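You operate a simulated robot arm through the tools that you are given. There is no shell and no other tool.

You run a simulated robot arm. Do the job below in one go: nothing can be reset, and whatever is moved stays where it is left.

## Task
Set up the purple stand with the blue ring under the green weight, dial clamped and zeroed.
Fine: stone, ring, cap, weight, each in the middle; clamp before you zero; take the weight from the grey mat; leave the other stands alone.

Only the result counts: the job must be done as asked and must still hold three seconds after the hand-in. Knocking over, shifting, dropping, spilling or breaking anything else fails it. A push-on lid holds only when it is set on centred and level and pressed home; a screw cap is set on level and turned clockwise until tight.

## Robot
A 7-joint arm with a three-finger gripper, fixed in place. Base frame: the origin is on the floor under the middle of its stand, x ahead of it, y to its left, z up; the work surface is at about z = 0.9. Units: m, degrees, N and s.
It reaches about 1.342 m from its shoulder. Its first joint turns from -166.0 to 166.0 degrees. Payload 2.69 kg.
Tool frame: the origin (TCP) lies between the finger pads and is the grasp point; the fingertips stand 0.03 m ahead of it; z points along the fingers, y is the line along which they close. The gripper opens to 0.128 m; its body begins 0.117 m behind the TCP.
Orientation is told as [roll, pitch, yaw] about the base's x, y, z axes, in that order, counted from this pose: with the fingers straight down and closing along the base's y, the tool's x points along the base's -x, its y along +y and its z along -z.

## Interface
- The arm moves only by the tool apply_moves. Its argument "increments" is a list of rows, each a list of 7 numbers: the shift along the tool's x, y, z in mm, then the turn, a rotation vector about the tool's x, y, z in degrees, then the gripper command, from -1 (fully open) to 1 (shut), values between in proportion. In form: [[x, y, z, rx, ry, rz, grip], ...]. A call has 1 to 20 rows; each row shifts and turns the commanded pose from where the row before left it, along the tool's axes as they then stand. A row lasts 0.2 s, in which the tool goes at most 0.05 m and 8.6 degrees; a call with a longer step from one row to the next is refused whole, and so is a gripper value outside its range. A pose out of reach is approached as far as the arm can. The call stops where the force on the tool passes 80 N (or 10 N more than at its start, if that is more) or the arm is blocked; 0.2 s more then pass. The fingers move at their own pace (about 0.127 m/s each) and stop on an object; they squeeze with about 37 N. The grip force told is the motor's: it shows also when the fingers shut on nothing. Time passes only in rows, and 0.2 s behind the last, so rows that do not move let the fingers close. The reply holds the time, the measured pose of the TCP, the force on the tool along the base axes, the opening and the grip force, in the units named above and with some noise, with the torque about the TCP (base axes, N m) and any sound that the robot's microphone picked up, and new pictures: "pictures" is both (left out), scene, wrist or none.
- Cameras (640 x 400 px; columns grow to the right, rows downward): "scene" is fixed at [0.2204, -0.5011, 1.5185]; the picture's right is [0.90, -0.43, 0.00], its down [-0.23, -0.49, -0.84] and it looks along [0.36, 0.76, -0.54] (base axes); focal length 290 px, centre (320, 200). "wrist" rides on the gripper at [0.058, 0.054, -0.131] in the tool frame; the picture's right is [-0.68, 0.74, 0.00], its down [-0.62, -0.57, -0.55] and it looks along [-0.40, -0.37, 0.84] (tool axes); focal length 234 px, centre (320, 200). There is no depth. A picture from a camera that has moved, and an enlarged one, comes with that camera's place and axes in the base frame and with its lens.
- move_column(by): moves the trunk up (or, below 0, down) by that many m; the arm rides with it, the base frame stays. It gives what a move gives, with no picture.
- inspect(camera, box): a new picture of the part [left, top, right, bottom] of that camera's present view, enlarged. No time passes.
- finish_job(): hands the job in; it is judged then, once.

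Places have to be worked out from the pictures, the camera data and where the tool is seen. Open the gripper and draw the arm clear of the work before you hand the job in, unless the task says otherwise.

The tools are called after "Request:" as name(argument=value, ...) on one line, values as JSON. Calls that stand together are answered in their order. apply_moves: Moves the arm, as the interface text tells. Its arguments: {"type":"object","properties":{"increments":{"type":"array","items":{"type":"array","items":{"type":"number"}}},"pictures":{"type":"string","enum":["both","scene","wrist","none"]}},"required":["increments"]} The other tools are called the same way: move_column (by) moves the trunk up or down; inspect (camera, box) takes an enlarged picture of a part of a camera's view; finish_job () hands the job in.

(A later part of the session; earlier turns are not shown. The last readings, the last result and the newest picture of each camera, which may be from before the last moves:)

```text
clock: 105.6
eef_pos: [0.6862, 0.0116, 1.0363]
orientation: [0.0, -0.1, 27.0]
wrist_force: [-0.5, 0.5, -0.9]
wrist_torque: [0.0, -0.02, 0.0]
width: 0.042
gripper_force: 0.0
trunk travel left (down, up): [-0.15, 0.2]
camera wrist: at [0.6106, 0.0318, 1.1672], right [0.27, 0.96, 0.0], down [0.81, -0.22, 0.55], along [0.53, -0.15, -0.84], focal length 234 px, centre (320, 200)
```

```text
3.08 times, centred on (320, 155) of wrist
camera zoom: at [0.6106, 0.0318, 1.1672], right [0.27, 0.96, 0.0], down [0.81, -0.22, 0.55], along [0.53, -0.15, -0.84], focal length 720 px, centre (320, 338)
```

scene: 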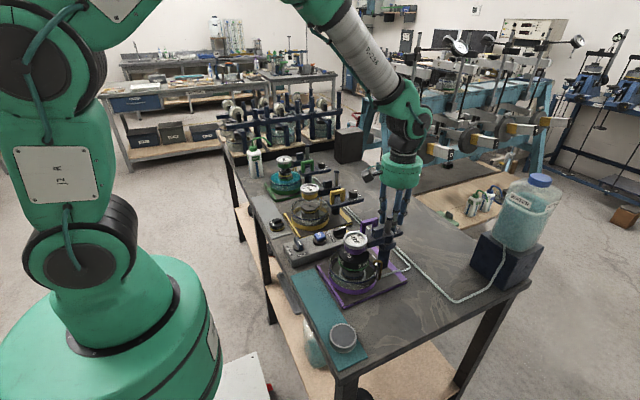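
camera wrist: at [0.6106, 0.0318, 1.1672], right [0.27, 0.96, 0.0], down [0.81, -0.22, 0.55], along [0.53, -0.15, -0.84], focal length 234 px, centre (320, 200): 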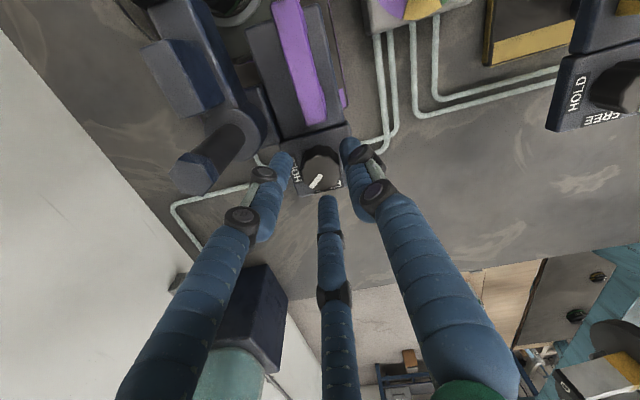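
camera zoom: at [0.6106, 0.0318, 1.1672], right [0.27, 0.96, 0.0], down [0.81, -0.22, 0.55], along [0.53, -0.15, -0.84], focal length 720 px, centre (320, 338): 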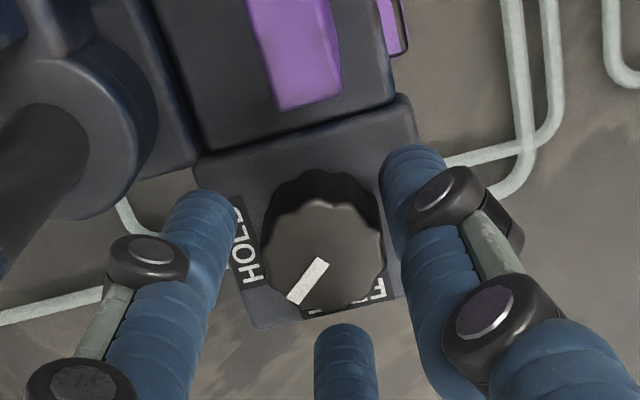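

The mark now points midway between FREE and HOLD. I'll take the second grip and turn another 48°.

Request:
apply_moves(increments=[[0, 0, 0, 0, 0, 0, 0.55], [0, 0, 0, 0, 0, 0, 0.8], [0, 0, 0, 0, 0, 0, 0.8], [0, 0, 0, 0, 0, 7.5, 0.8], [0, 0, 0, 0, 0, 7.5, 0.8], [0, 0, 0, 0, 0, 7.5, 0.8], [0, 0, 0, 0, 0, 7.5, 0.8], [0, 0, 0, 0, 0, 7.5, 0.8], [0, 0, 0, 0, 0, 7.5, 0.8], [0, 0, 0, 0, 0, 0, 0.8]])

Request:
inspect(camera="wrist", box=[240, 90, 400, 220])

Request:
inspect(camera="scene", box=[330, 190, 430, 270])

```text
clock: 107.8
eef_pos: [0.684, 0.0133, 1.0353]
orientation: [0.0, 0.1, -18.1]
wrist_force: [-42.7, 24.0, -8.5]
wrist_torque: [0.59, 1.03, 0.1]
width: 0.0287
gripper_force: 45.0
trunk travel left (down, up): [-0.15, 0.2]
camera wrist: at [0.6454, 0.0814, 1.1666], right [0.87, 0.49, 0.0], down [0.41, -0.73, 0.55], along [0.27, -0.48, -0.84], focal length 234 px, centre (320, 200)
```

scene: 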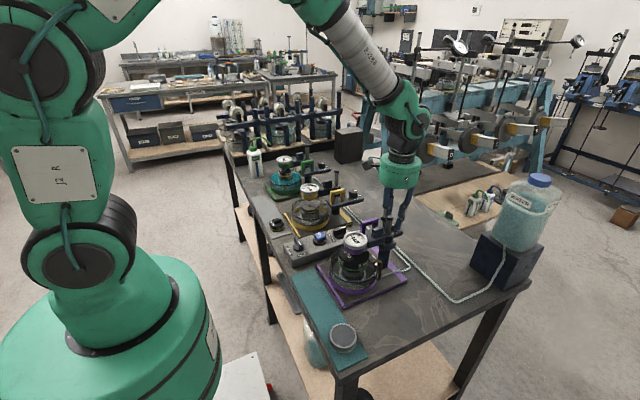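
wrist: 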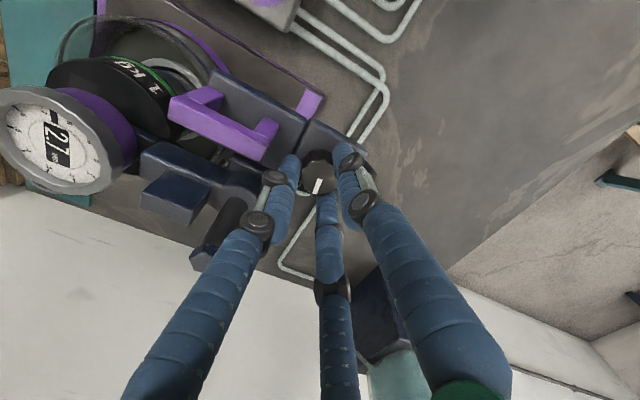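

```text
3.08 times, centred on (320, 155) of wrist
camera zoom: at [0.6454, 0.0814, 1.1666], right [0.87, 0.49, 0.0], down [0.41, -0.73, 0.55], along [0.27, -0.48, -0.84], focal length 720 px, centre (320, 338)
```

zoom: 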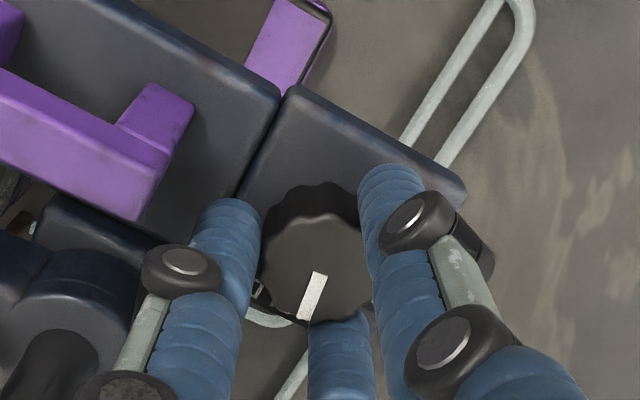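

```text
5.00 times, centred on (380, 230) of scene
camera zoom: at [0.2204, -0.5011, 1.5185], right [0.9, -0.43, 0.0], down [-0.23, -0.49, -0.84], along [0.36, 0.76, -0.54], focal length 1450 px, centre (20, 50)
```

zoom: 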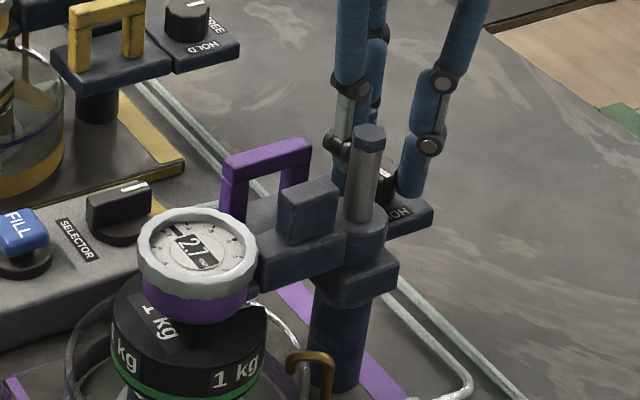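

Side loads rose and the knob mark looks to be at about -77°, short of HOLD. I'll release, recentre and inspect where the mark actually points.

Request:
apply_moves(increments=[[0, 0, 0, 0, 0, 0, 0.55], [0, 0, 0, 0, 0, 0, 0.33], [0, 0, 0, 0, 0, 0, 0.33]], pictures="wrist")

Request:
inspect(camera="wrist", box=[240, 90, 400, 220])

Request:
inspect(camera="scene", box=[385, 205, 425, 235])

```text
clock: 108.6
eef_pos: [0.6876, 0.0118, 1.0366]
orientation: [0.0, -0.1, -18.2]
wrist_force: [0.6, -1.5, 0.5]
wrist_torque: [0.03, -0.05, 0.01]
width: 0.0429
gripper_force: 0.0
trunk travel left (down, up): [-0.15, 0.2]
camera wrist: at [0.6486, 0.08, 1.1676], right [0.87, 0.49, 0.0], down [0.41, -0.73, 0.55], along [0.27, -0.48, -0.84], focal length 234 px, centre (320, 200)
```

wrist: 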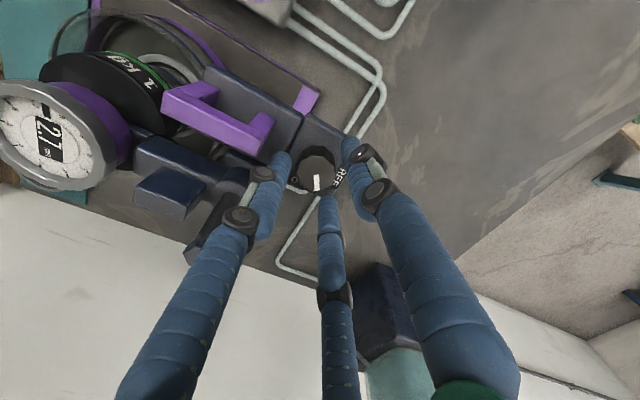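

```text
3.08 times, centred on (320, 155) of wrist
camera zoom: at [0.6486, 0.08, 1.1676], right [0.87, 0.49, 0.0], down [0.41, -0.73, 0.55], along [0.27, -0.48, -0.84], focal length 720 px, centre (320, 338)
```

zoom: 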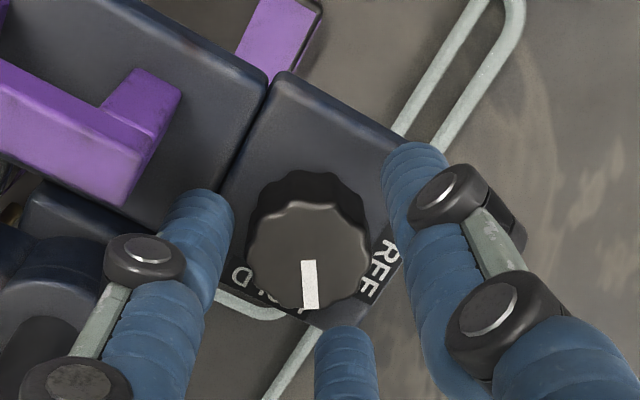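

```text
13.33 times, centred on (405, 220) of scene
camera zoom: at [0.2204, -0.5011, 1.5185], right [0.9, -0.43, 0.0], down [-0.23, -0.49, -0.84], along [0.36, 0.76, -0.54], focal length 3865 px, centre (-813, -67)
```

zoom: 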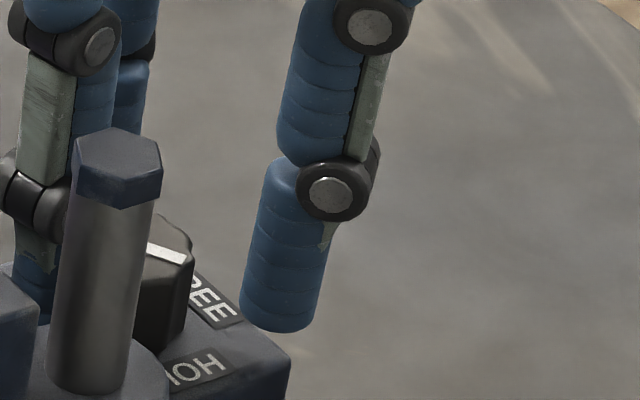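

The mark points at about -57°, roughly 42° short of HOLD (the label is at -99°), so the second bite mostly slipped because the grip was off-centre and shallow. I'll rotate back, recentre precisely, and grip deeper for more torque.

Request:
apply_moves(increments=[[0, 0, 0, 0, 0, -7.5, 0.33], [0, 0, 0, 0, 0, -7.5, 0.33], [0, 0, 0, 0, 0, -7.5, 0.33], [0, 0, 0, 0, 0, -7.5, 0.33], [0, 0, 0, 0, 0, -7.5, 0.33], [0, 0, 0, 0, 0, -7.5, 0.33], [0, 0, 0, 0, 0, 0, 0.33], [0, 0, 0, 0, 0, 0, 0.33]], pictures="wrist")

Request:
inspect(camera="wrist", box=[260, 110, 380, 210])

```text
clock: 110.4
eef_pos: [0.686, 0.0122, 1.0348]
orientation: [0.0, 0.0, 26.9]
wrist_force: [0.7, 0.0, -0.2]
wrist_torque: [0.0, -0.02, 0.01]
width: 0.0432
gripper_force: 0.1
trunk travel left (down, up): [-0.15, 0.2]
camera wrist: at [0.6099, 0.0324, 1.1667], right [0.27, 0.96, 0.0], down [0.81, -0.22, 0.55], along [0.53, -0.15, -0.84], focal length 234 px, centre (320, 200)
```

wrist: 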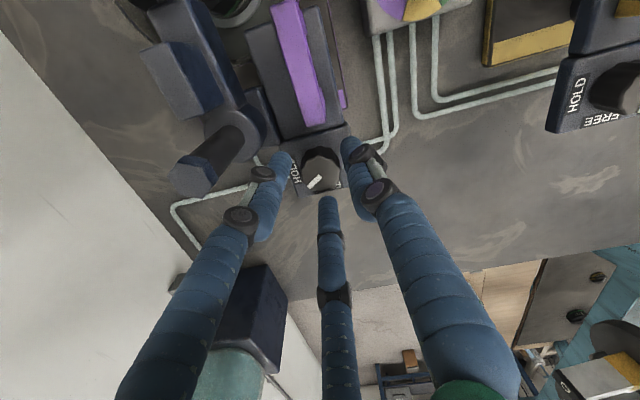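

```text
4.00 times, centred on (320, 160) of wrist
camera zoom: at [0.6099, 0.0324, 1.1667], right [0.27, 0.96, 0.0], down [0.81, -0.22, 0.55], along [0.53, -0.15, -0.84], focal length 937 px, centre (320, 360)
```

zoom: 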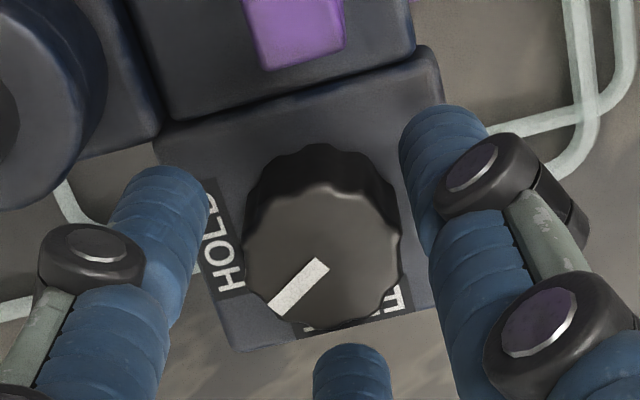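

At this yaw the knob is centred to under 1 mm. I'll go 5 mm deeper, grip at full force and turn 45° while steering to stay on the knob's axis.

Request:
apply_moves(increments=[[0, 0.5, 2.5, 0, 0, 0, 0.33], [0, 0, 2.5, 0, 0, 0, 0.33], [0, 0, 0, 0, 0, 0, 0.6], [0, 0, 0, 0, 0, 0, 1], [0, 0, 0, 0, 0, 0, 1]], pictures="none")

Request:
apply_moves(increments=[[0.3, 0.3, 0, 0, 0, 7, 1], [0.35, 0.25, 0, 0, 0, 7, 1], [0.4, 0.2, 0, 0, 0, 7, 1], [0, 0, 0, 0, 0, 0, 1]], pictures="wrist")

Request:
inspect(camera="wrist", box=[260, 110, 380, 210])

```text
clock: 111.6
eef_pos: [0.6844, 0.0129, 1.0304]
orientation: [0.1, 0.1, 27.0]
wrist_force: [-18.0, 7.1, -1.3]
wrist_torque: [0.14, 0.71, 0.01]
width: 0.0289
gripper_force: 44.9
trunk travel left (down, up): [-0.15, 0.2]
```

```text
clock: 112.6
eef_pos: [0.6847, 0.0132, 1.0304]
orientation: [0.1, 0.1, 5.8]
wrist_force: [-19.5, 7.6, -13.9]
wrist_torque: [0.15, 0.38, -0.02]
width: 0.0286
gripper_force: 44.8
trunk travel left (down, up): [-0.15, 0.2]
camera wrist: at [0.6209, 0.0594, 1.1615], right [0.6, 0.8, 0.0], down [0.67, -0.5, 0.55], along [0.44, -0.33, -0.84], focal length 234 px, centre (320, 200)
```

wrist: 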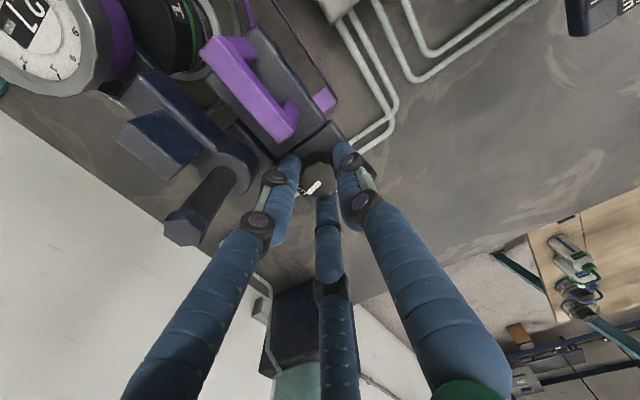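

```text
4.00 times, centred on (320, 160) of wrist
camera zoom: at [0.6209, 0.0594, 1.1615], right [0.6, 0.8, 0.0], down [0.67, -0.5, 0.55], along [0.44, -0.33, -0.84], focal length 937 px, centre (320, 360)
```

zoom: 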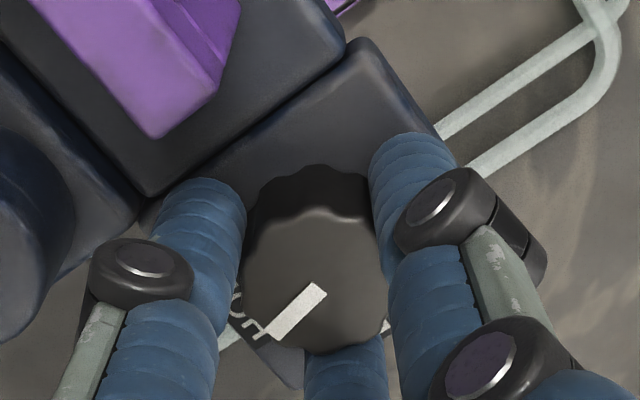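

The knob follows now (mark at about -77°). I'll continue the turn another 24°.

Request:
apply_moves(increments=[[0.6, 0.1, 0, 0, 0, 6, 1], [0.6, 0.1, 0, 0, 0, 6, 1], [0.6, 0.0, 0, 0, 0, 6, 1], [0.6, 0.0, 0, 0, 0, 6, 1], [0, 0, 0, 0, 0, 0, 1]], pictures="wrist")

Request:
inspect(camera="wrist", box=[260, 110, 380, 210])

```text
clock: 113.8
eef_pos: [0.6838, 0.0131, 1.0324]
orientation: [0.1, -0.1, -18.2]
wrist_force: [-0.2, 1.9, -6.9]
wrist_torque: [-0.13, -0.12, 0.03]
width: 0.0286
gripper_force: 45.0
trunk travel left (down, up): [-0.15, 0.2]
camera wrist: at [0.6444, 0.0815, 1.1633], right [0.87, 0.49, 0.0], down [0.41, -0.73, 0.55], along [0.27, -0.48, -0.84], focal length 234 px, centre (320, 200)
```

wrist: 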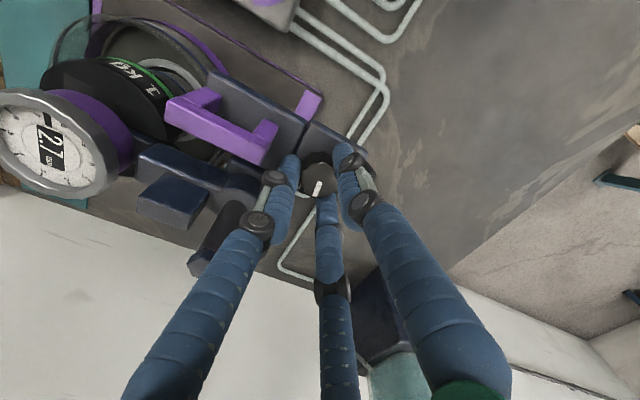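

```text
4.00 times, centred on (320, 160) of wrist
camera zoom: at [0.6444, 0.0815, 1.1633], right [0.87, 0.49, 0.0], down [0.41, -0.73, 0.55], along [0.27, -0.48, -0.84], focal length 937 px, centre (320, 360)
```

zoom: 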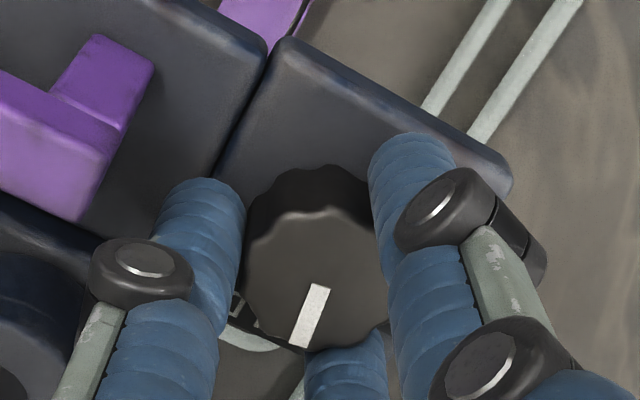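

The mark reads about -80° now with hardly any side load. I'll release carefully, since a side-loaded release dragged it back last time, and look again.

Request:
apply_moves(increments=[[0, 0, 0, 0, 0, 0, 0.58], [0, 0, 0, 0, 0, 0, 0.5], [0, 0, 0, 0, 0, 0, 0.33], [0, 0, 0, 0, 0, 0, 0.33]], pictures="wrist")

Request:
inspect(camera="wrist", box=[260, 110, 380, 210])

Request:
inspect(camera="scene", box=[385, 205, 425, 235])

```text
clock: 114.8
eef_pos: [0.6823, 0.0121, 1.0311]
orientation: [0.1, 0.0, -18.1]
wrist_force: [-0.6, 0.6, -0.4]
wrist_torque: [0.01, 0.0, -0.01]
width: 0.0427
gripper_force: 0.0
trunk travel left (down, up): [-0.15, 0.2]
camera wrist: at [0.6434, 0.0816, 1.1626], right [0.87, 0.49, 0.0], down [0.41, -0.73, 0.55], along [0.27, -0.48, -0.84], focal length 234 px, centre (320, 200)
```

wrist: 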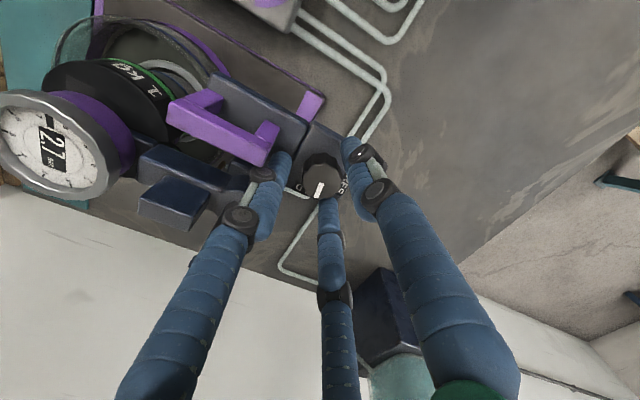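

```text
4.00 times, centred on (320, 160) of wrist
camera zoom: at [0.6434, 0.0816, 1.1626], right [0.87, 0.49, 0.0], down [0.41, -0.73, 0.55], along [0.27, -0.48, -0.84], focal length 937 px, centre (320, 360)
```

zoom: 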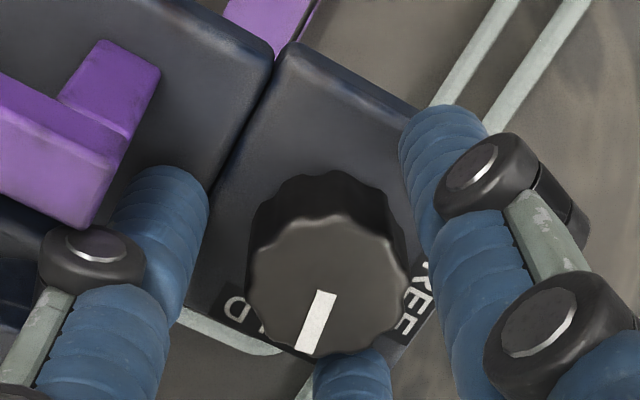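

```text
13.33 times, centred on (405, 220) of scene
camera zoom: at [0.2204, -0.5011, 1.5185], right [0.9, -0.43, 0.0], down [-0.23, -0.49, -0.84], along [0.36, 0.76, -0.54], focal length 3865 px, centre (-813, -67)
```

zoom: 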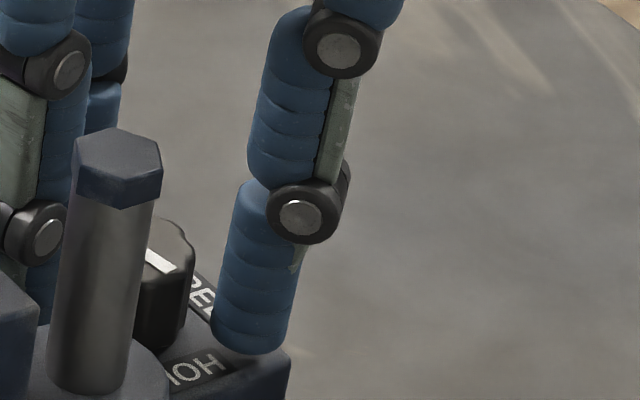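

The knob stayed at about -79° this time. By the label symmetry HOLD should be near -92°, so I'll take one more bite to bring it to its stop.

Request:
apply_moves(increments=[[-0.6, 0, 0, 0, 0, -7.5, 0.33], [-0.6, 0, 0, 0, 0, -7.5, 0.33], [-0.6, -0.1, 0, 0, 0, -7.5, 0.33], [-0.6, -0.1, 0, 0, 0, -7.5, 0.33], [-0.4, -0.2, 0, 0, 0, -7.5, 0.33], [-0.4, -0.3, 0, 0, 0, -7.5, 0.33], [0.6, 0.8, 0, 0, 0, 0, 0.33], [0, 0, 0, 0, 0, 0, 0.33]], pictures="wrist")

Request:
inspect(camera="wrist", box=[260, 110, 380, 210])

```text
clock: 116.6
eef_pos: [0.6836, 0.0118, 1.0315]
orientation: [0.0, 0.0, 26.9]
wrist_force: [-0.2, 0.1, 0.8]
wrist_torque: [0.02, 0.01, -0.02]
width: 0.0428
gripper_force: 0.0
trunk travel left (down, up): [-0.15, 0.2]
camera wrist: at [0.6081, 0.0328, 1.1623], right [0.27, 0.96, 0.0], down [0.81, -0.22, 0.55], along [0.53, -0.15, -0.84], focal length 234 px, centre (320, 200)
```

wrist: 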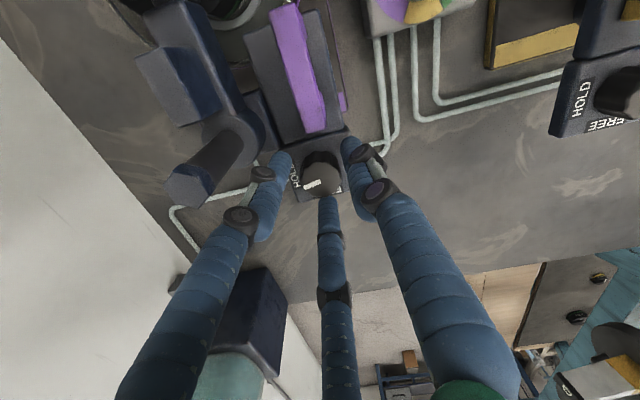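

```text
4.00 times, centred on (320, 160) of wrist
camera zoom: at [0.6081, 0.0328, 1.1623], right [0.27, 0.96, 0.0], down [0.81, -0.22, 0.55], along [0.53, -0.15, -0.84], focal length 937 px, centre (320, 360)
```

zoom: 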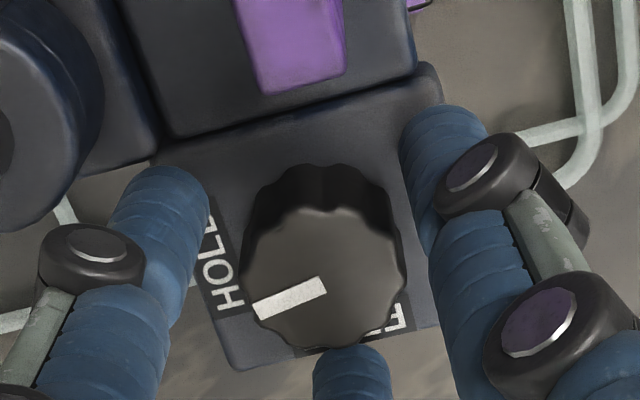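

The mark is now at about -83°, with roughly 15° to go. I'll centre (1.5 mm shift), grip fully and turn, stopping when it slips or stops.

Request:
apply_moves(increments=[[-1.2, 0, 0.5, 0, 0, 0, 0.33], [0, 0, 0, 0, 0, 0, 0.6], [0, 0, 0, 0, 0, 0, 1], [0, 0, 0, 0, 0, 0, 1], [0.3, 0.2, 0, 0, 0, 6, 1], [0.3, 0.2, 0, 0, 0, 6, 1], [0.3, 0.2, 0, 0, 0, 6, 1], [0, 0, 0, 0, 0, 0, 1]], pictures="wrist")

Request:
inspect(camera="wrist", box=[260, 110, 380, 210])

```text
clock: 118.4
eef_pos: [0.6837, 0.0124, 1.0307]
orientation: [0.0, 0.1, 8.8]
wrist_force: [-17.7, -13.5, -9.8]
wrist_torque: [-0.47, 0.3, 0.13]
width: 0.029
gripper_force: 44.9
trunk travel left (down, up): [-0.15, 0.2]
camera wrist: at [0.6183, 0.0557, 1.1613], right [0.55, 0.83, 0.0], down [0.7, -0.46, 0.55], along [0.46, -0.3, -0.84], focal length 234 px, centre (320, 200)
```

wrist: 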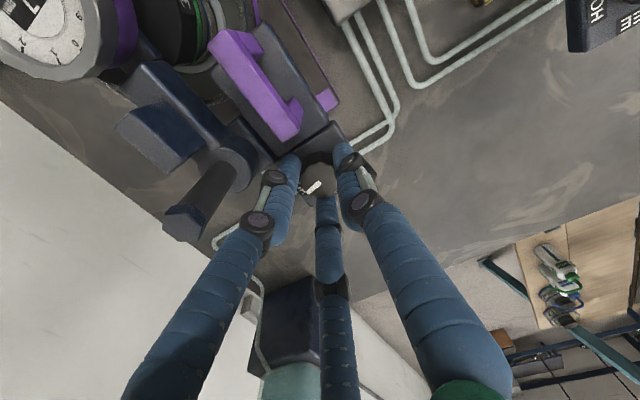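

```text
4.00 times, centred on (320, 160) of wrist
camera zoom: at [0.6183, 0.0557, 1.1613], right [0.55, 0.83, 0.0], down [0.7, -0.46, 0.55], along [0.46, -0.3, -0.84], focal length 937 px, centre (320, 360)
```

zoom: 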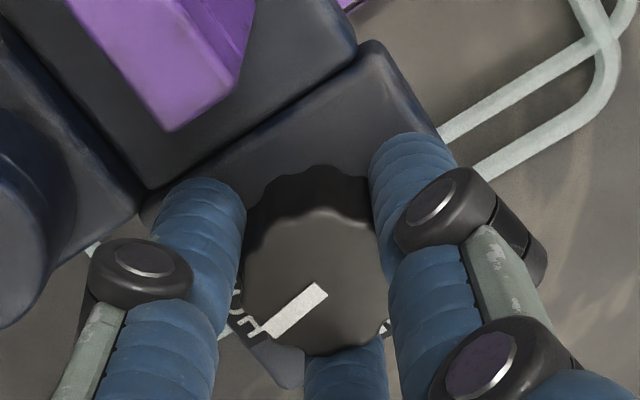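

The mark hasn't moved (about -82°), so either it's at the stop or the fingers slip. I'll turn further with better centring to distinguish, and watch the torque.

Request:
apply_moves(increments=[[0.9, -0.3, 0, 0, 0, 6, 1], [0.8, -0.3, 0, 0, 0, 6, 1], [0.5, 0.0, 0, 0, 0, 6, 1], [0.5, 0.0, 0, 0, 0, 6, 1]], pictures="wrist")

Request:
inspect(camera="wrist", box=[260, 110, 380, 210])

Request:
inspect(camera="wrist", box=[0, 60, 160, 220])

```text
clock: 119.4
eef_pos: [0.6832, 0.0127, 1.0302]
orientation: [0.1, 0.0, -15.1]
wrist_force: [-2.3, 6.4, -3.4]
wrist_torque: [0.06, 0.07, 0.12]
width: 0.0289
gripper_force: 45.1
trunk travel left (down, up): [-0.15, 0.2]
camera wrist: at [0.6409, 0.0795, 1.1625], right [0.85, 0.53, 0.0], down [0.44, -0.71, 0.55], along [0.29, -0.46, -0.84], focal length 234 px, centre (320, 200)
```

wrist: 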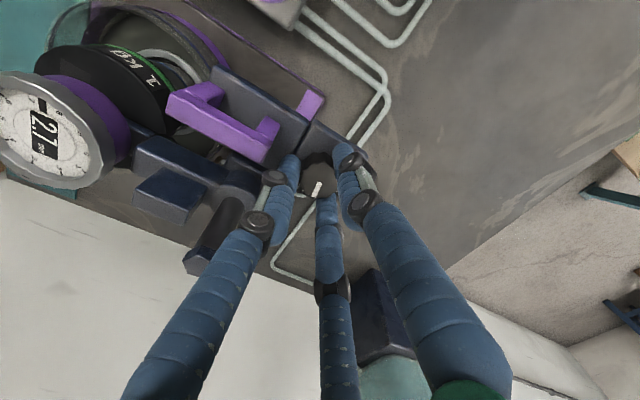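

```text
4.00 times, centred on (320, 160) of wrist
camera zoom: at [0.6409, 0.0795, 1.1625], right [0.85, 0.53, 0.0], down [0.44, -0.71, 0.55], along [0.29, -0.46, -0.84], focal length 937 px, centre (320, 360)
```

zoom: 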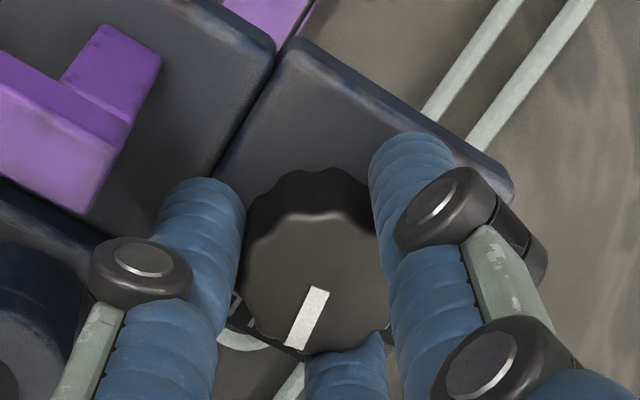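

```text
2.50 times, centred on (80, 140) of wrist
camera zoom: at [0.6409, 0.0795, 1.1625], right [0.85, 0.53, 0.0], down [0.44, -0.71, 0.55], along [0.29, -0.46, -0.84], focal length 585 px, centre (920, 350)
```

zoom: 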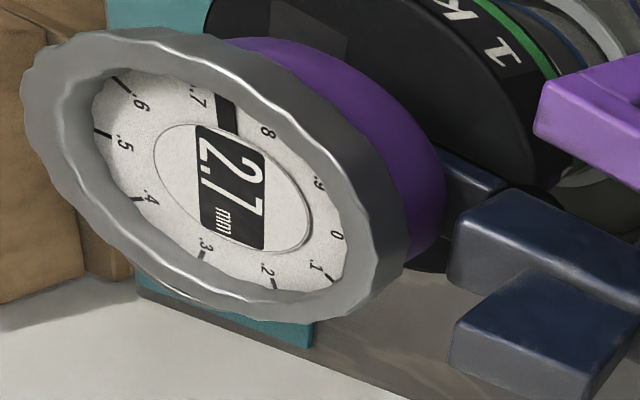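

The mark stays at about -82° under a steady 0.12 N·m, so the knob is against its HOLD stop. I'll release gently, rise, and verify its position from above.

Request:
apply_moves(increments=[[0, 0, 0, 0, 0, 0, 0.58], [0, 0, 0, 0, 0, 0, 0.5], [0, 0, 0, 0, 0, 0, 0.33], [0, 0, 0, 0, 0, 0, 0.33], [0, 0, -10, 0, 0, 0, 0.33], [0, 0, -25, 0, 0, 0, 0.33], [0, 0, -35, 0, 0, 0, 0.33], [0, 0, -30, 0, 0, 0, 0.33], [0, 0, 0, 0, 0, 0, 0.33]])

Request:
inspect(camera="wrist", box=[260, 80, 380, 180])

Request:
inspect(camera="scene", box=[325, 195, 425, 285])

```text
clock: 121.4
eef_pos: [0.6809, 0.0124, 1.1307]
orientation: [0.0, 0.1, -15.0]
wrist_force: [-0.7, -0.4, 0.6]
wrist_torque: [0.0, -0.04, 0.01]
width: 0.0428
gripper_force: 0.1
trunk travel left (down, up): [-0.15, 0.2]
camera wrist: at [0.638, 0.0785, 1.2616], right [0.84, 0.54, 0.0], down [0.45, -0.71, 0.55], along [0.29, -0.46, -0.84], focal length 234 px, centre (320, 200)
```

scene: 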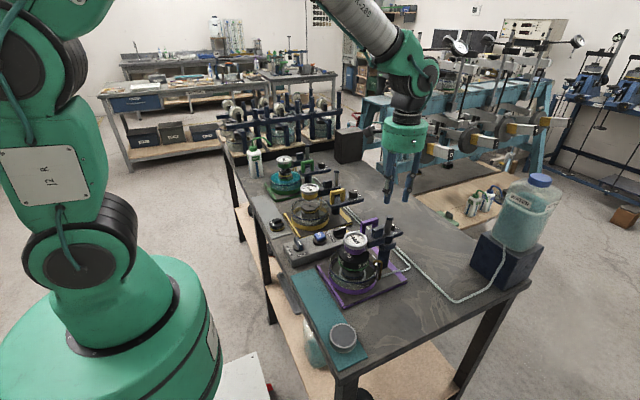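
wrist: 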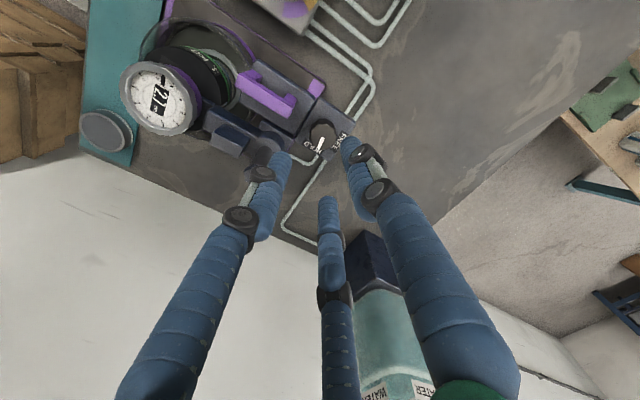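

```text
4.00 times, centred on (320, 130) of wrist
camera zoom: at [0.638, 0.0785, 1.2616], right [0.84, 0.54, 0.0], down [0.45, -0.71, 0.55], along [0.29, -0.46, -0.84], focal length 937 px, centre (320, 480)
```

zoom: 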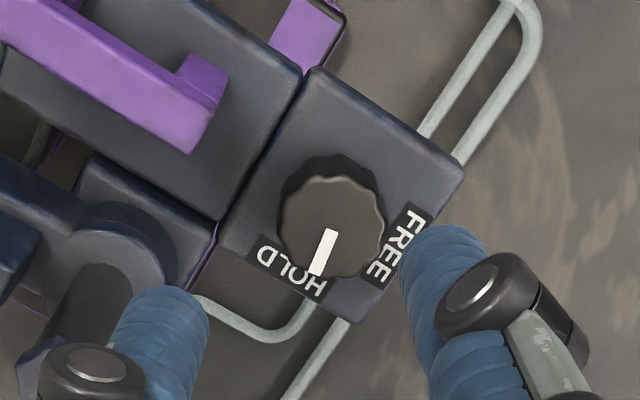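

```text
4.44 times, centred on (375, 240) of scene
camera zoom: at [0.2204, -0.5011, 1.5185], right [0.9, -0.43, 0.0], down [-0.23, -0.49, -0.84], along [0.36, 0.76, -0.54], focal length 1288 px, centre (76, 22)
```

zoom: 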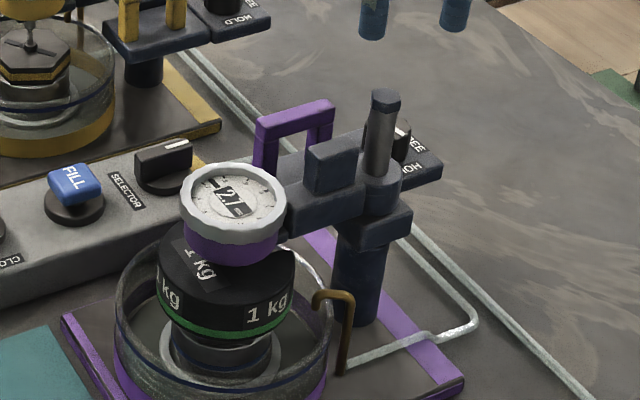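

The mark now points into the HOLD label, about 80° round from its starting point, and the dial is undisturbed at 2.7. Now zeroing: I'll return over the dial with yaw 0°, which leaves about 60° of free turning either side of the arm.

Request:
apply_moves(increments=[[31.2, -19.3, 0, 0, 0, 0, 0.33], [31.2, -19.3, 0, 0, 0, 0, -0.2], [31.2, -19.3, 0, 0, 0, 0, -0.2], [31.2, -19.3, 0, 0, 0, -7.5, -0.2], [0, 0, 0, 0, 0, -7.5, -0.2], [0, 0, 25, 0, 0, 0, -0.2], [0, 0, 20, 0, 0, 0, -0.2], [0, 0, 0, 0, 0, 0, -0.2], [0, 0, 0, 0, 0, 0, -0.2]])

Request:
inspect(camera="wrist", box=[240, 90, 400, 220])

Request:
inspect(camera="scene", box=[330, 200, 410, 270])

```text
clock: 123.4
eef_pos: [0.5403, -0.029, 1.085]
orientation: [0.0, 0.1, 0.2]
wrist_force: [0.7, -0.3, 0.0]
wrist_torque: [0.01, -0.03, 0.0]
width: 0.0766
gripper_force: 0.0
trunk travel left (down, up): [-0.15, 0.2]
camera wrist: at [0.4823, 0.023, 1.2159], right [0.68, 0.74, 0.0], down [0.62, -0.57, 0.55], along [0.4, -0.37, -0.84], focal length 234 px, centre (320, 200)
```

scene: 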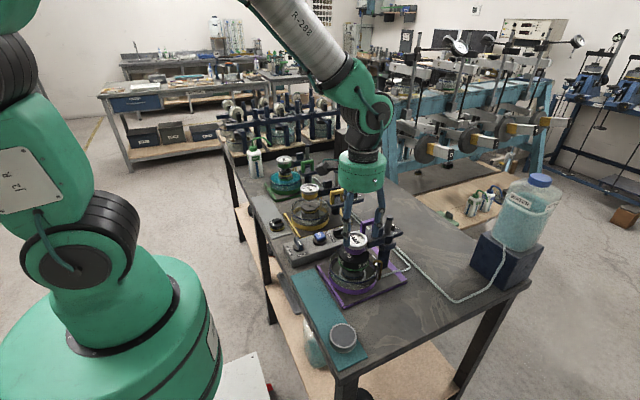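
wrist: 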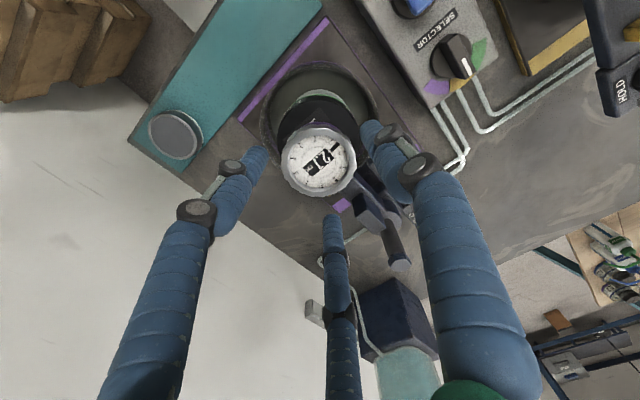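

```text
3.08 times, centred on (320, 155) of wrist
camera zoom: at [0.4823, 0.023, 1.2159], right [0.68, 0.74, 0.0], down [0.62, -0.57, 0.55], along [0.4, -0.37, -0.84], focal length 720 px, centre (320, 338)
```

zoom: 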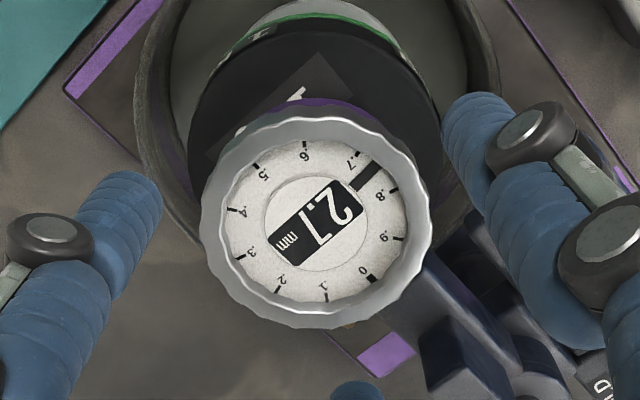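

```text
5.71 times, centred on (370, 235) of scene
camera zoom: at [0.2204, -0.5011, 1.5185], right [0.9, -0.43, 0.0], down [-0.23, -0.49, -0.84], along [0.36, 0.76, -0.54], focal length 1657 px, centre (34, 0)
```

zoom: 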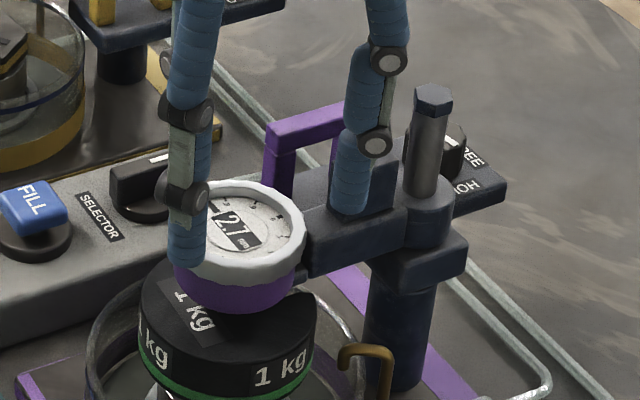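

The dial is centred under the tool to about 1 mm. I'll set yaw -8°, lower onto the bezel, grip it, and nudge 1.5 mm sideways to confirm the clamp really holds before turning the bezel.

Request:
apply_moves(increments=[[0, 0, 10, 0, 0, 8, -0.15], [0, 0, 10, 0, 0, 0, -0.15], [0, 0, 10, 0, 0, 0, -0.15], [0, 0, 0, 0, 0, 0, 0.0], [0, 0, 0, 0, 0, 0, 0.4], [0, 0, 0, 0, 0, 0, 0.7], [0, 0, 0, 0, 0, 0, 0.7]], pictures="wrist")

Request:
apply_moves(increments=[[0, 1.5, 0, 0, 0, 0, 0.7], [0, 0, 0, 0, 0, 0, 0.7]], pictures="none")

Request:
apply_moves(increments=[[0, -1.5, 0, 0, 0, 0, 0.7], [0, 0, 0, 0, 0, 0, 0.7]], pictures="wrist")

Request:
inspect(camera="wrist", box=[270, 130, 370, 230])

```text
clock: 125.0
eef_pos: [0.5406, -0.0319, 1.054]
orientation: [0.1, 0.1, -8.0]
wrist_force: [-14.5, -2.6, -0.1]
wrist_torque: [-0.2, 0.59, 0.02]
width: 0.0574
gripper_force: 45.4
trunk travel left (down, up): [-0.15, 0.2]
camera wrist: at [0.4899, 0.0298, 1.1864], right [0.77, 0.63, 0.0], down [0.53, -0.65, 0.55], along [0.35, -0.42, -0.84], focal length 234 px, centre (320, 200)
```

wrist: 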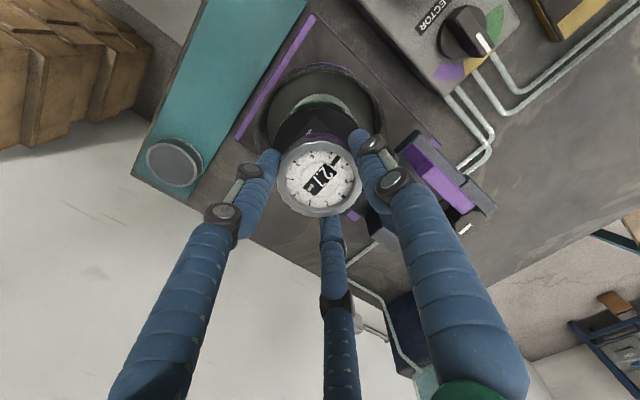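

```text
clock: 125.6
eef_pos: [0.5398, -0.0302, 1.0542]
orientation: [0.0, 0.1, -8.0]
wrist_force: [-22.7, -21.3, -3.0]
wrist_torque: [-1.18, 0.51, 0.02]
width: 0.057
gripper_force: 45.2
trunk travel left (down, up): [-0.15, 0.2]
```

```text
clock: 126.2
eef_pos: [0.5396, -0.0301, 1.0552]
orientation: [0.1, 0.0, -8.2]
wrist_force: [-22.0, -4.8, -9.9]
wrist_torque: [0.38, 0.41, 0.01]
width: 0.0572
gripper_force: 45.6
trunk travel left (down, up): [-0.15, 0.2]
camera wrist: at [0.49, 0.0304, 1.1864], right [0.77, 0.63, 0.0], down [0.53, -0.65, 0.55], along [0.35, -0.42, -0.84], focal length 234 px, centre (320, 200)
```

wrist: 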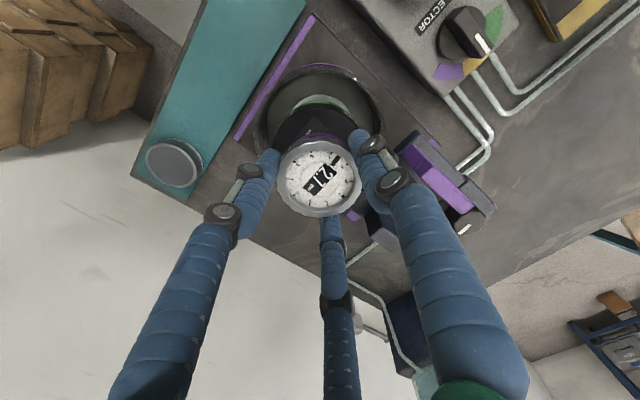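

```text
4.00 times, centred on (320, 180) of wrist
camera zoom: at [0.49, 0.0304, 1.1864], right [0.77, 0.63, 0.0], down [0.53, -0.65, 0.55], along [0.35, -0.42, -0.84], focal length 937 px, centre (320, 280)
```

zoom: 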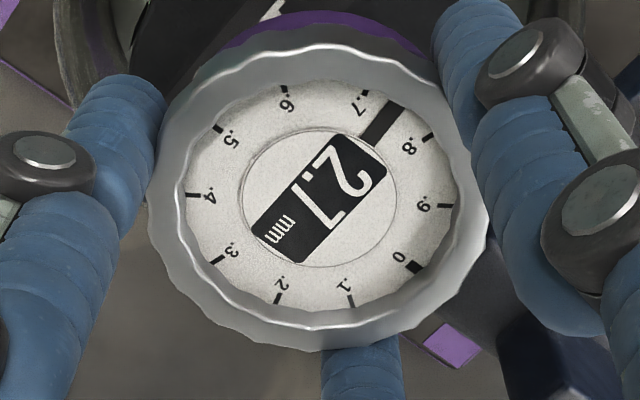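

The nudge met a stiff 19 N (it swung at about 1 N when free), so the clamp is holding. I'll relieve the radial load and turn the bezel 15° clockwise to see how the reading responds.

Request:
apply_moves(increments=[[1.0, 0, 0, 0, 0, 0, 0.7], [0, 0, 0, 0, 0, 7.5, 0.7], [0, 0, 0, 0, 0, 7.5, 0.7], [0, 0, 0, 0, 0, 0, 0.7]], pictures="wrist")

Request:
inspect(camera="wrist", box=[270, 130, 370, 230])

```text
clock: 127.2
eef_pos: [0.5403, -0.0303, 1.0543]
orientation: [0.1, 0.1, -23.1]
wrist_force: [-16.8, -7.2, -17.9]
wrist_torque: [-0.2, 0.12, -0.02]
width: 0.057
gripper_force: 45.3
trunk travel left (down, up): [-0.15, 0.2]
camera wrist: at [0.5075, 0.0414, 1.1865], right [0.91, 0.41, 0.0], down [0.34, -0.76, 0.55], along [0.23, -0.5, -0.84], focal length 234 px, centre (320, 200)
```

wrist: 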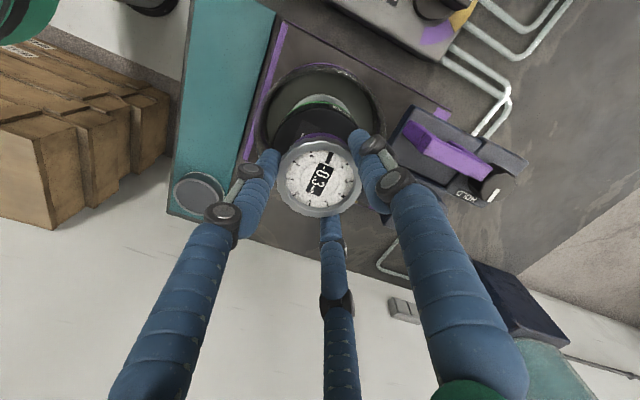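

```text
4.00 times, centred on (320, 180) of wrist
camera zoom: at [0.5075, 0.0414, 1.1865], right [0.91, 0.41, 0.0], down [0.34, -0.76, 0.55], along [0.23, -0.5, -0.84], focal length 937 px, centre (320, 280)
```

zoom: 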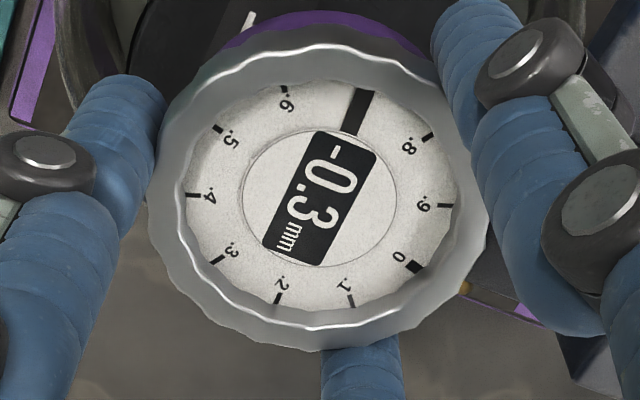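

The behaviour is clear. Turning the bezel makes the display wrap to the nearest zero, and it now reads -0.3, with 360° = 1 mm. So it needs about 108° counter-clockwise. I'll turn back 15° now, release, swing the open fingers round to yaw -52°, and re-grip.

Request:
apply_moves(increments=[[0.6, 0, 0.8, 0, 0, -7.5, 0.7], [0.4, 0, 0, 0, 0, -7.5, 0.7], [0, 0, 0, 0, 0, 0, 0.05], [0, 0, 0, 0, 0, 0, -0.12], [0, 0, 0, 0, 0, 7.4, -0.12], [0, 0, 0, 0, 0, 7.4, -0.12], [0, 0, 0, 0, 0, 7.4, -0.12], [0, 0, 0, 0, 0, 7.4, -0.12], [0, 0, 0, 0, 0, 7.4, -0.12], [0, 0, 0, 0, 0, 7.4, -0.12], [0, 0, 0, 0, 0, 0, -0.12]], pictures="wrist")

Request:
inspect(camera="wrist", box=[250, 110, 390, 230])

Request:
inspect(camera="scene", box=[330, 200, 410, 270])

```text
clock: 129.6
eef_pos: [0.5399, -0.03, 1.0545]
orientation: [0.0, -0.1, -52.5]
wrist_force: [0.1, 0.6, -0.6]
wrist_torque: [0.03, 0.0, 0.01]
width: 0.0717
gripper_force: 0.1
trunk travel left (down, up): [-0.15, 0.2]
camera wrist: at [0.5466, 0.0483, 1.1856], right [1.0, -0.09, 0.0], down [-0.07, -0.83, 0.55], along [-0.05, -0.55, -0.84], focal length 234 px, centre (320, 200)
```

wrist: 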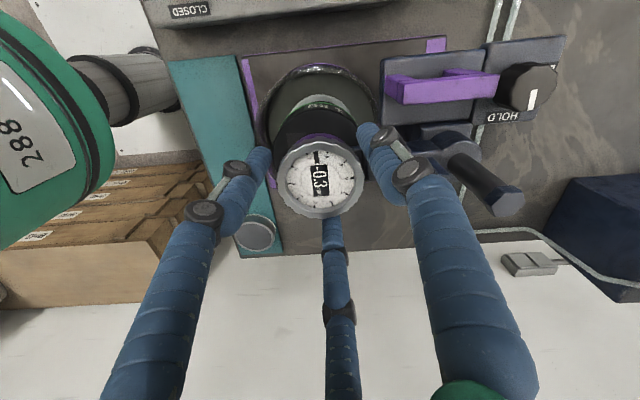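

```text
3.33 times, centred on (320, 170) of wrist
camera zoom: at [0.5466, 0.0483, 1.1856], right [1.0, -0.09, 0.0], down [-0.07, -0.83, 0.55], along [-0.05, -0.55, -0.84], focal length 781 px, centre (320, 300)
```

zoom: 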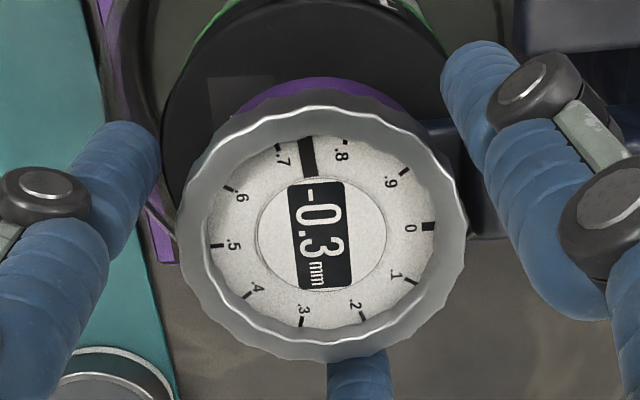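

```text
5.71 times, centred on (370, 235) of scene
camera zoom: at [0.2204, -0.5011, 1.5185], right [0.9, -0.43, 0.0], down [-0.23, -0.49, -0.84], along [0.36, 0.76, -0.54], focal length 1657 px, centre (34, 0)
```

zoom: 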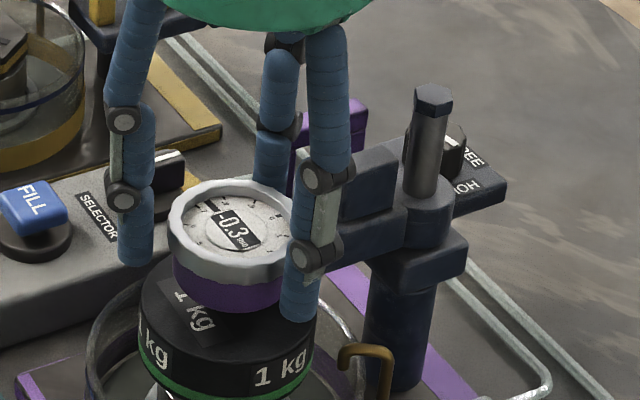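

The hand is at 0.745 and the knob mark clearly points to HOLD. I'll grip and turn the bezel 44° counter-clockwise.

Request:
apply_moves(increments=[[0, 0, 0, 0, 0, 0, 0.2], [0, 0, 0, 0, 0, 0, 0.7], [0, 0, 0, 0, 0, 0, 0.7], [0, 0, 0, 0, 0, -7.4, 0.7], [0, 0, 0, 0, 0, -7.4, 0.7], [0, 0, 0, 0, 0, -7.4, 0.7], [0, 0, 0, 0, 0, -7.4, 0.7], [0, 0, 0, 0, 0, -7.4, 0.7], [0, 0, 0, 0, 0, -7.4, 0.7], [0, 0, 0, 0, 0, 0, 0.7]], pictures="wrist")

Request:
inspect(camera="wrist", box=[250, 110, 390, 230])

```text
clock: 131.8
eef_pos: [0.5404, -0.0291, 1.0545]
orientation: [0.0, -0.1, -8.0]
wrist_force: [5.1, -19.7, -8.7]
wrist_torque: [-0.51, -0.34, 0.03]
width: 0.0575
gripper_force: 44.6
trunk travel left (down, up): [-0.15, 0.2]
camera wrist: at [0.4896, 0.0304, 1.1856], right [0.77, 0.64, 0.0], down [0.53, -0.65, 0.55], along [0.35, -0.42, -0.84], focal length 234 px, centre (320, 200)
```

wrist: 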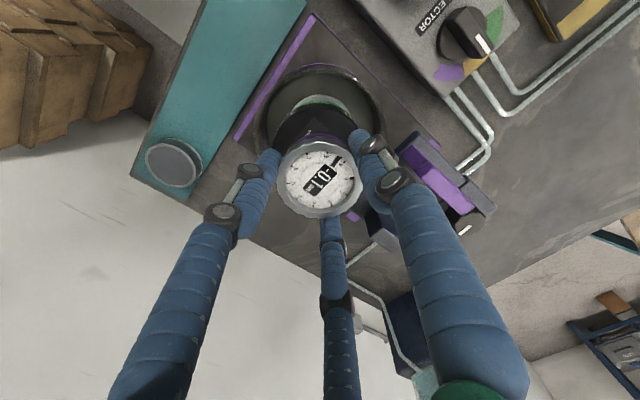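

```text
3.33 times, centred on (320, 170) of wrist
camera zoom: at [0.4896, 0.0304, 1.1856], right [0.77, 0.64, 0.0], down [0.53, -0.65, 0.55], along [0.35, -0.42, -0.84], focal length 781 px, centre (320, 300)
```

zoom: 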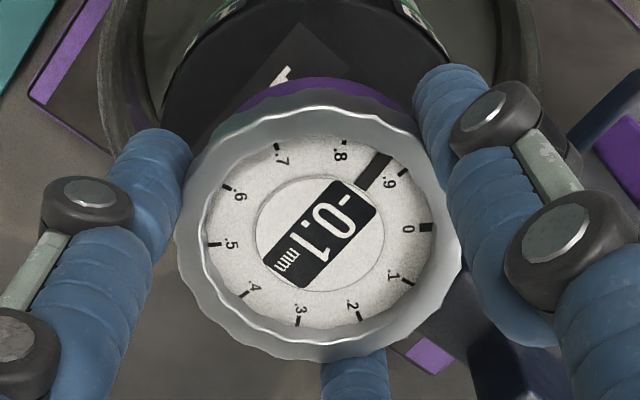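

Now it reads -0.1 with the hand at about 0.87, so about 46° is left. Same procedure again: release, swing back 46°, re-grip, turn 46°.

Request:
apply_moves(increments=[[0, -0.8, 0.5, 0, 0, 0, 0.7], [0, 0, 0, 0, 0, 0, 0.05], [0, 0, 0, 0, 0, 0, -0.12], [0, 0, 0, 0, 0, 7.7, -0.12], [0, 0, 0, 0, 0, 7.7, -0.12], [0, 0, 0, 0, 0, 7.7, -0.12], [0, 0, 0, 0, 0, 7.7, -0.12], [0, 0, 0, 0, 0, 7.7, -0.12], [0, 0, 0, 0, 0, 7.7, -0.12], [0, 0, 0, 0, 0, 0, 0.2], [0, 0, 0, 0, 0, 0, 0.7], [0, 0, 0, 0, 0, 0, 0.7]], pictures="wrist")

Request:
inspect(camera="wrist", box=[250, 110, 390, 230])

```text
clock: 134.4
eef_pos: [0.5404, -0.0308, 1.0538]
orientation: [0.0, -0.1, -54.3]
wrist_force: [4.1, -0.3, -1.8]
wrist_torque: [-0.03, -0.31, -0.01]
width: 0.0572
gripper_force: 45.1
trunk travel left (down, up): [-0.15, 0.2]
camera wrist: at [0.5494, 0.048, 1.1856], right [0.99, -0.12, 0.0], down [-0.1, -0.83, 0.55], along [-0.07, -0.54, -0.84], focal length 234 px, centre (320, 200)
```

wrist: 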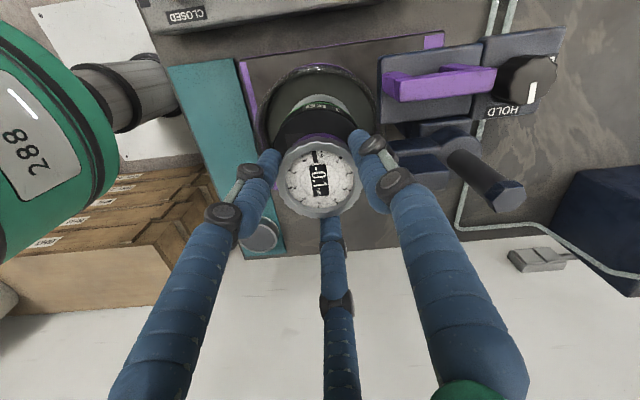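

```text
3.33 times, centred on (320, 170) of wrist
camera zoom: at [0.5494, 0.048, 1.1856], right [0.99, -0.12, 0.0], down [-0.1, -0.83, 0.55], along [-0.07, -0.54, -0.84], focal length 781 px, centre (320, 300)
```

zoom: 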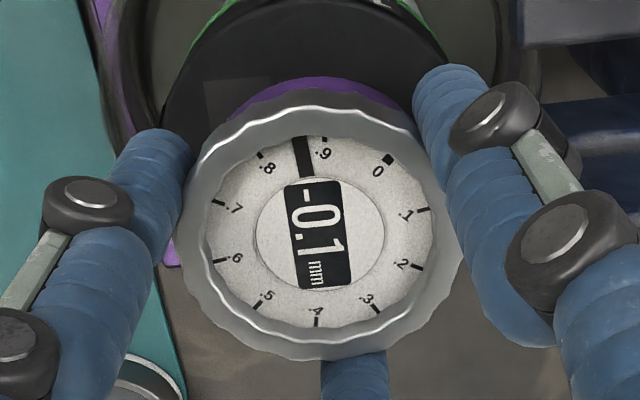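

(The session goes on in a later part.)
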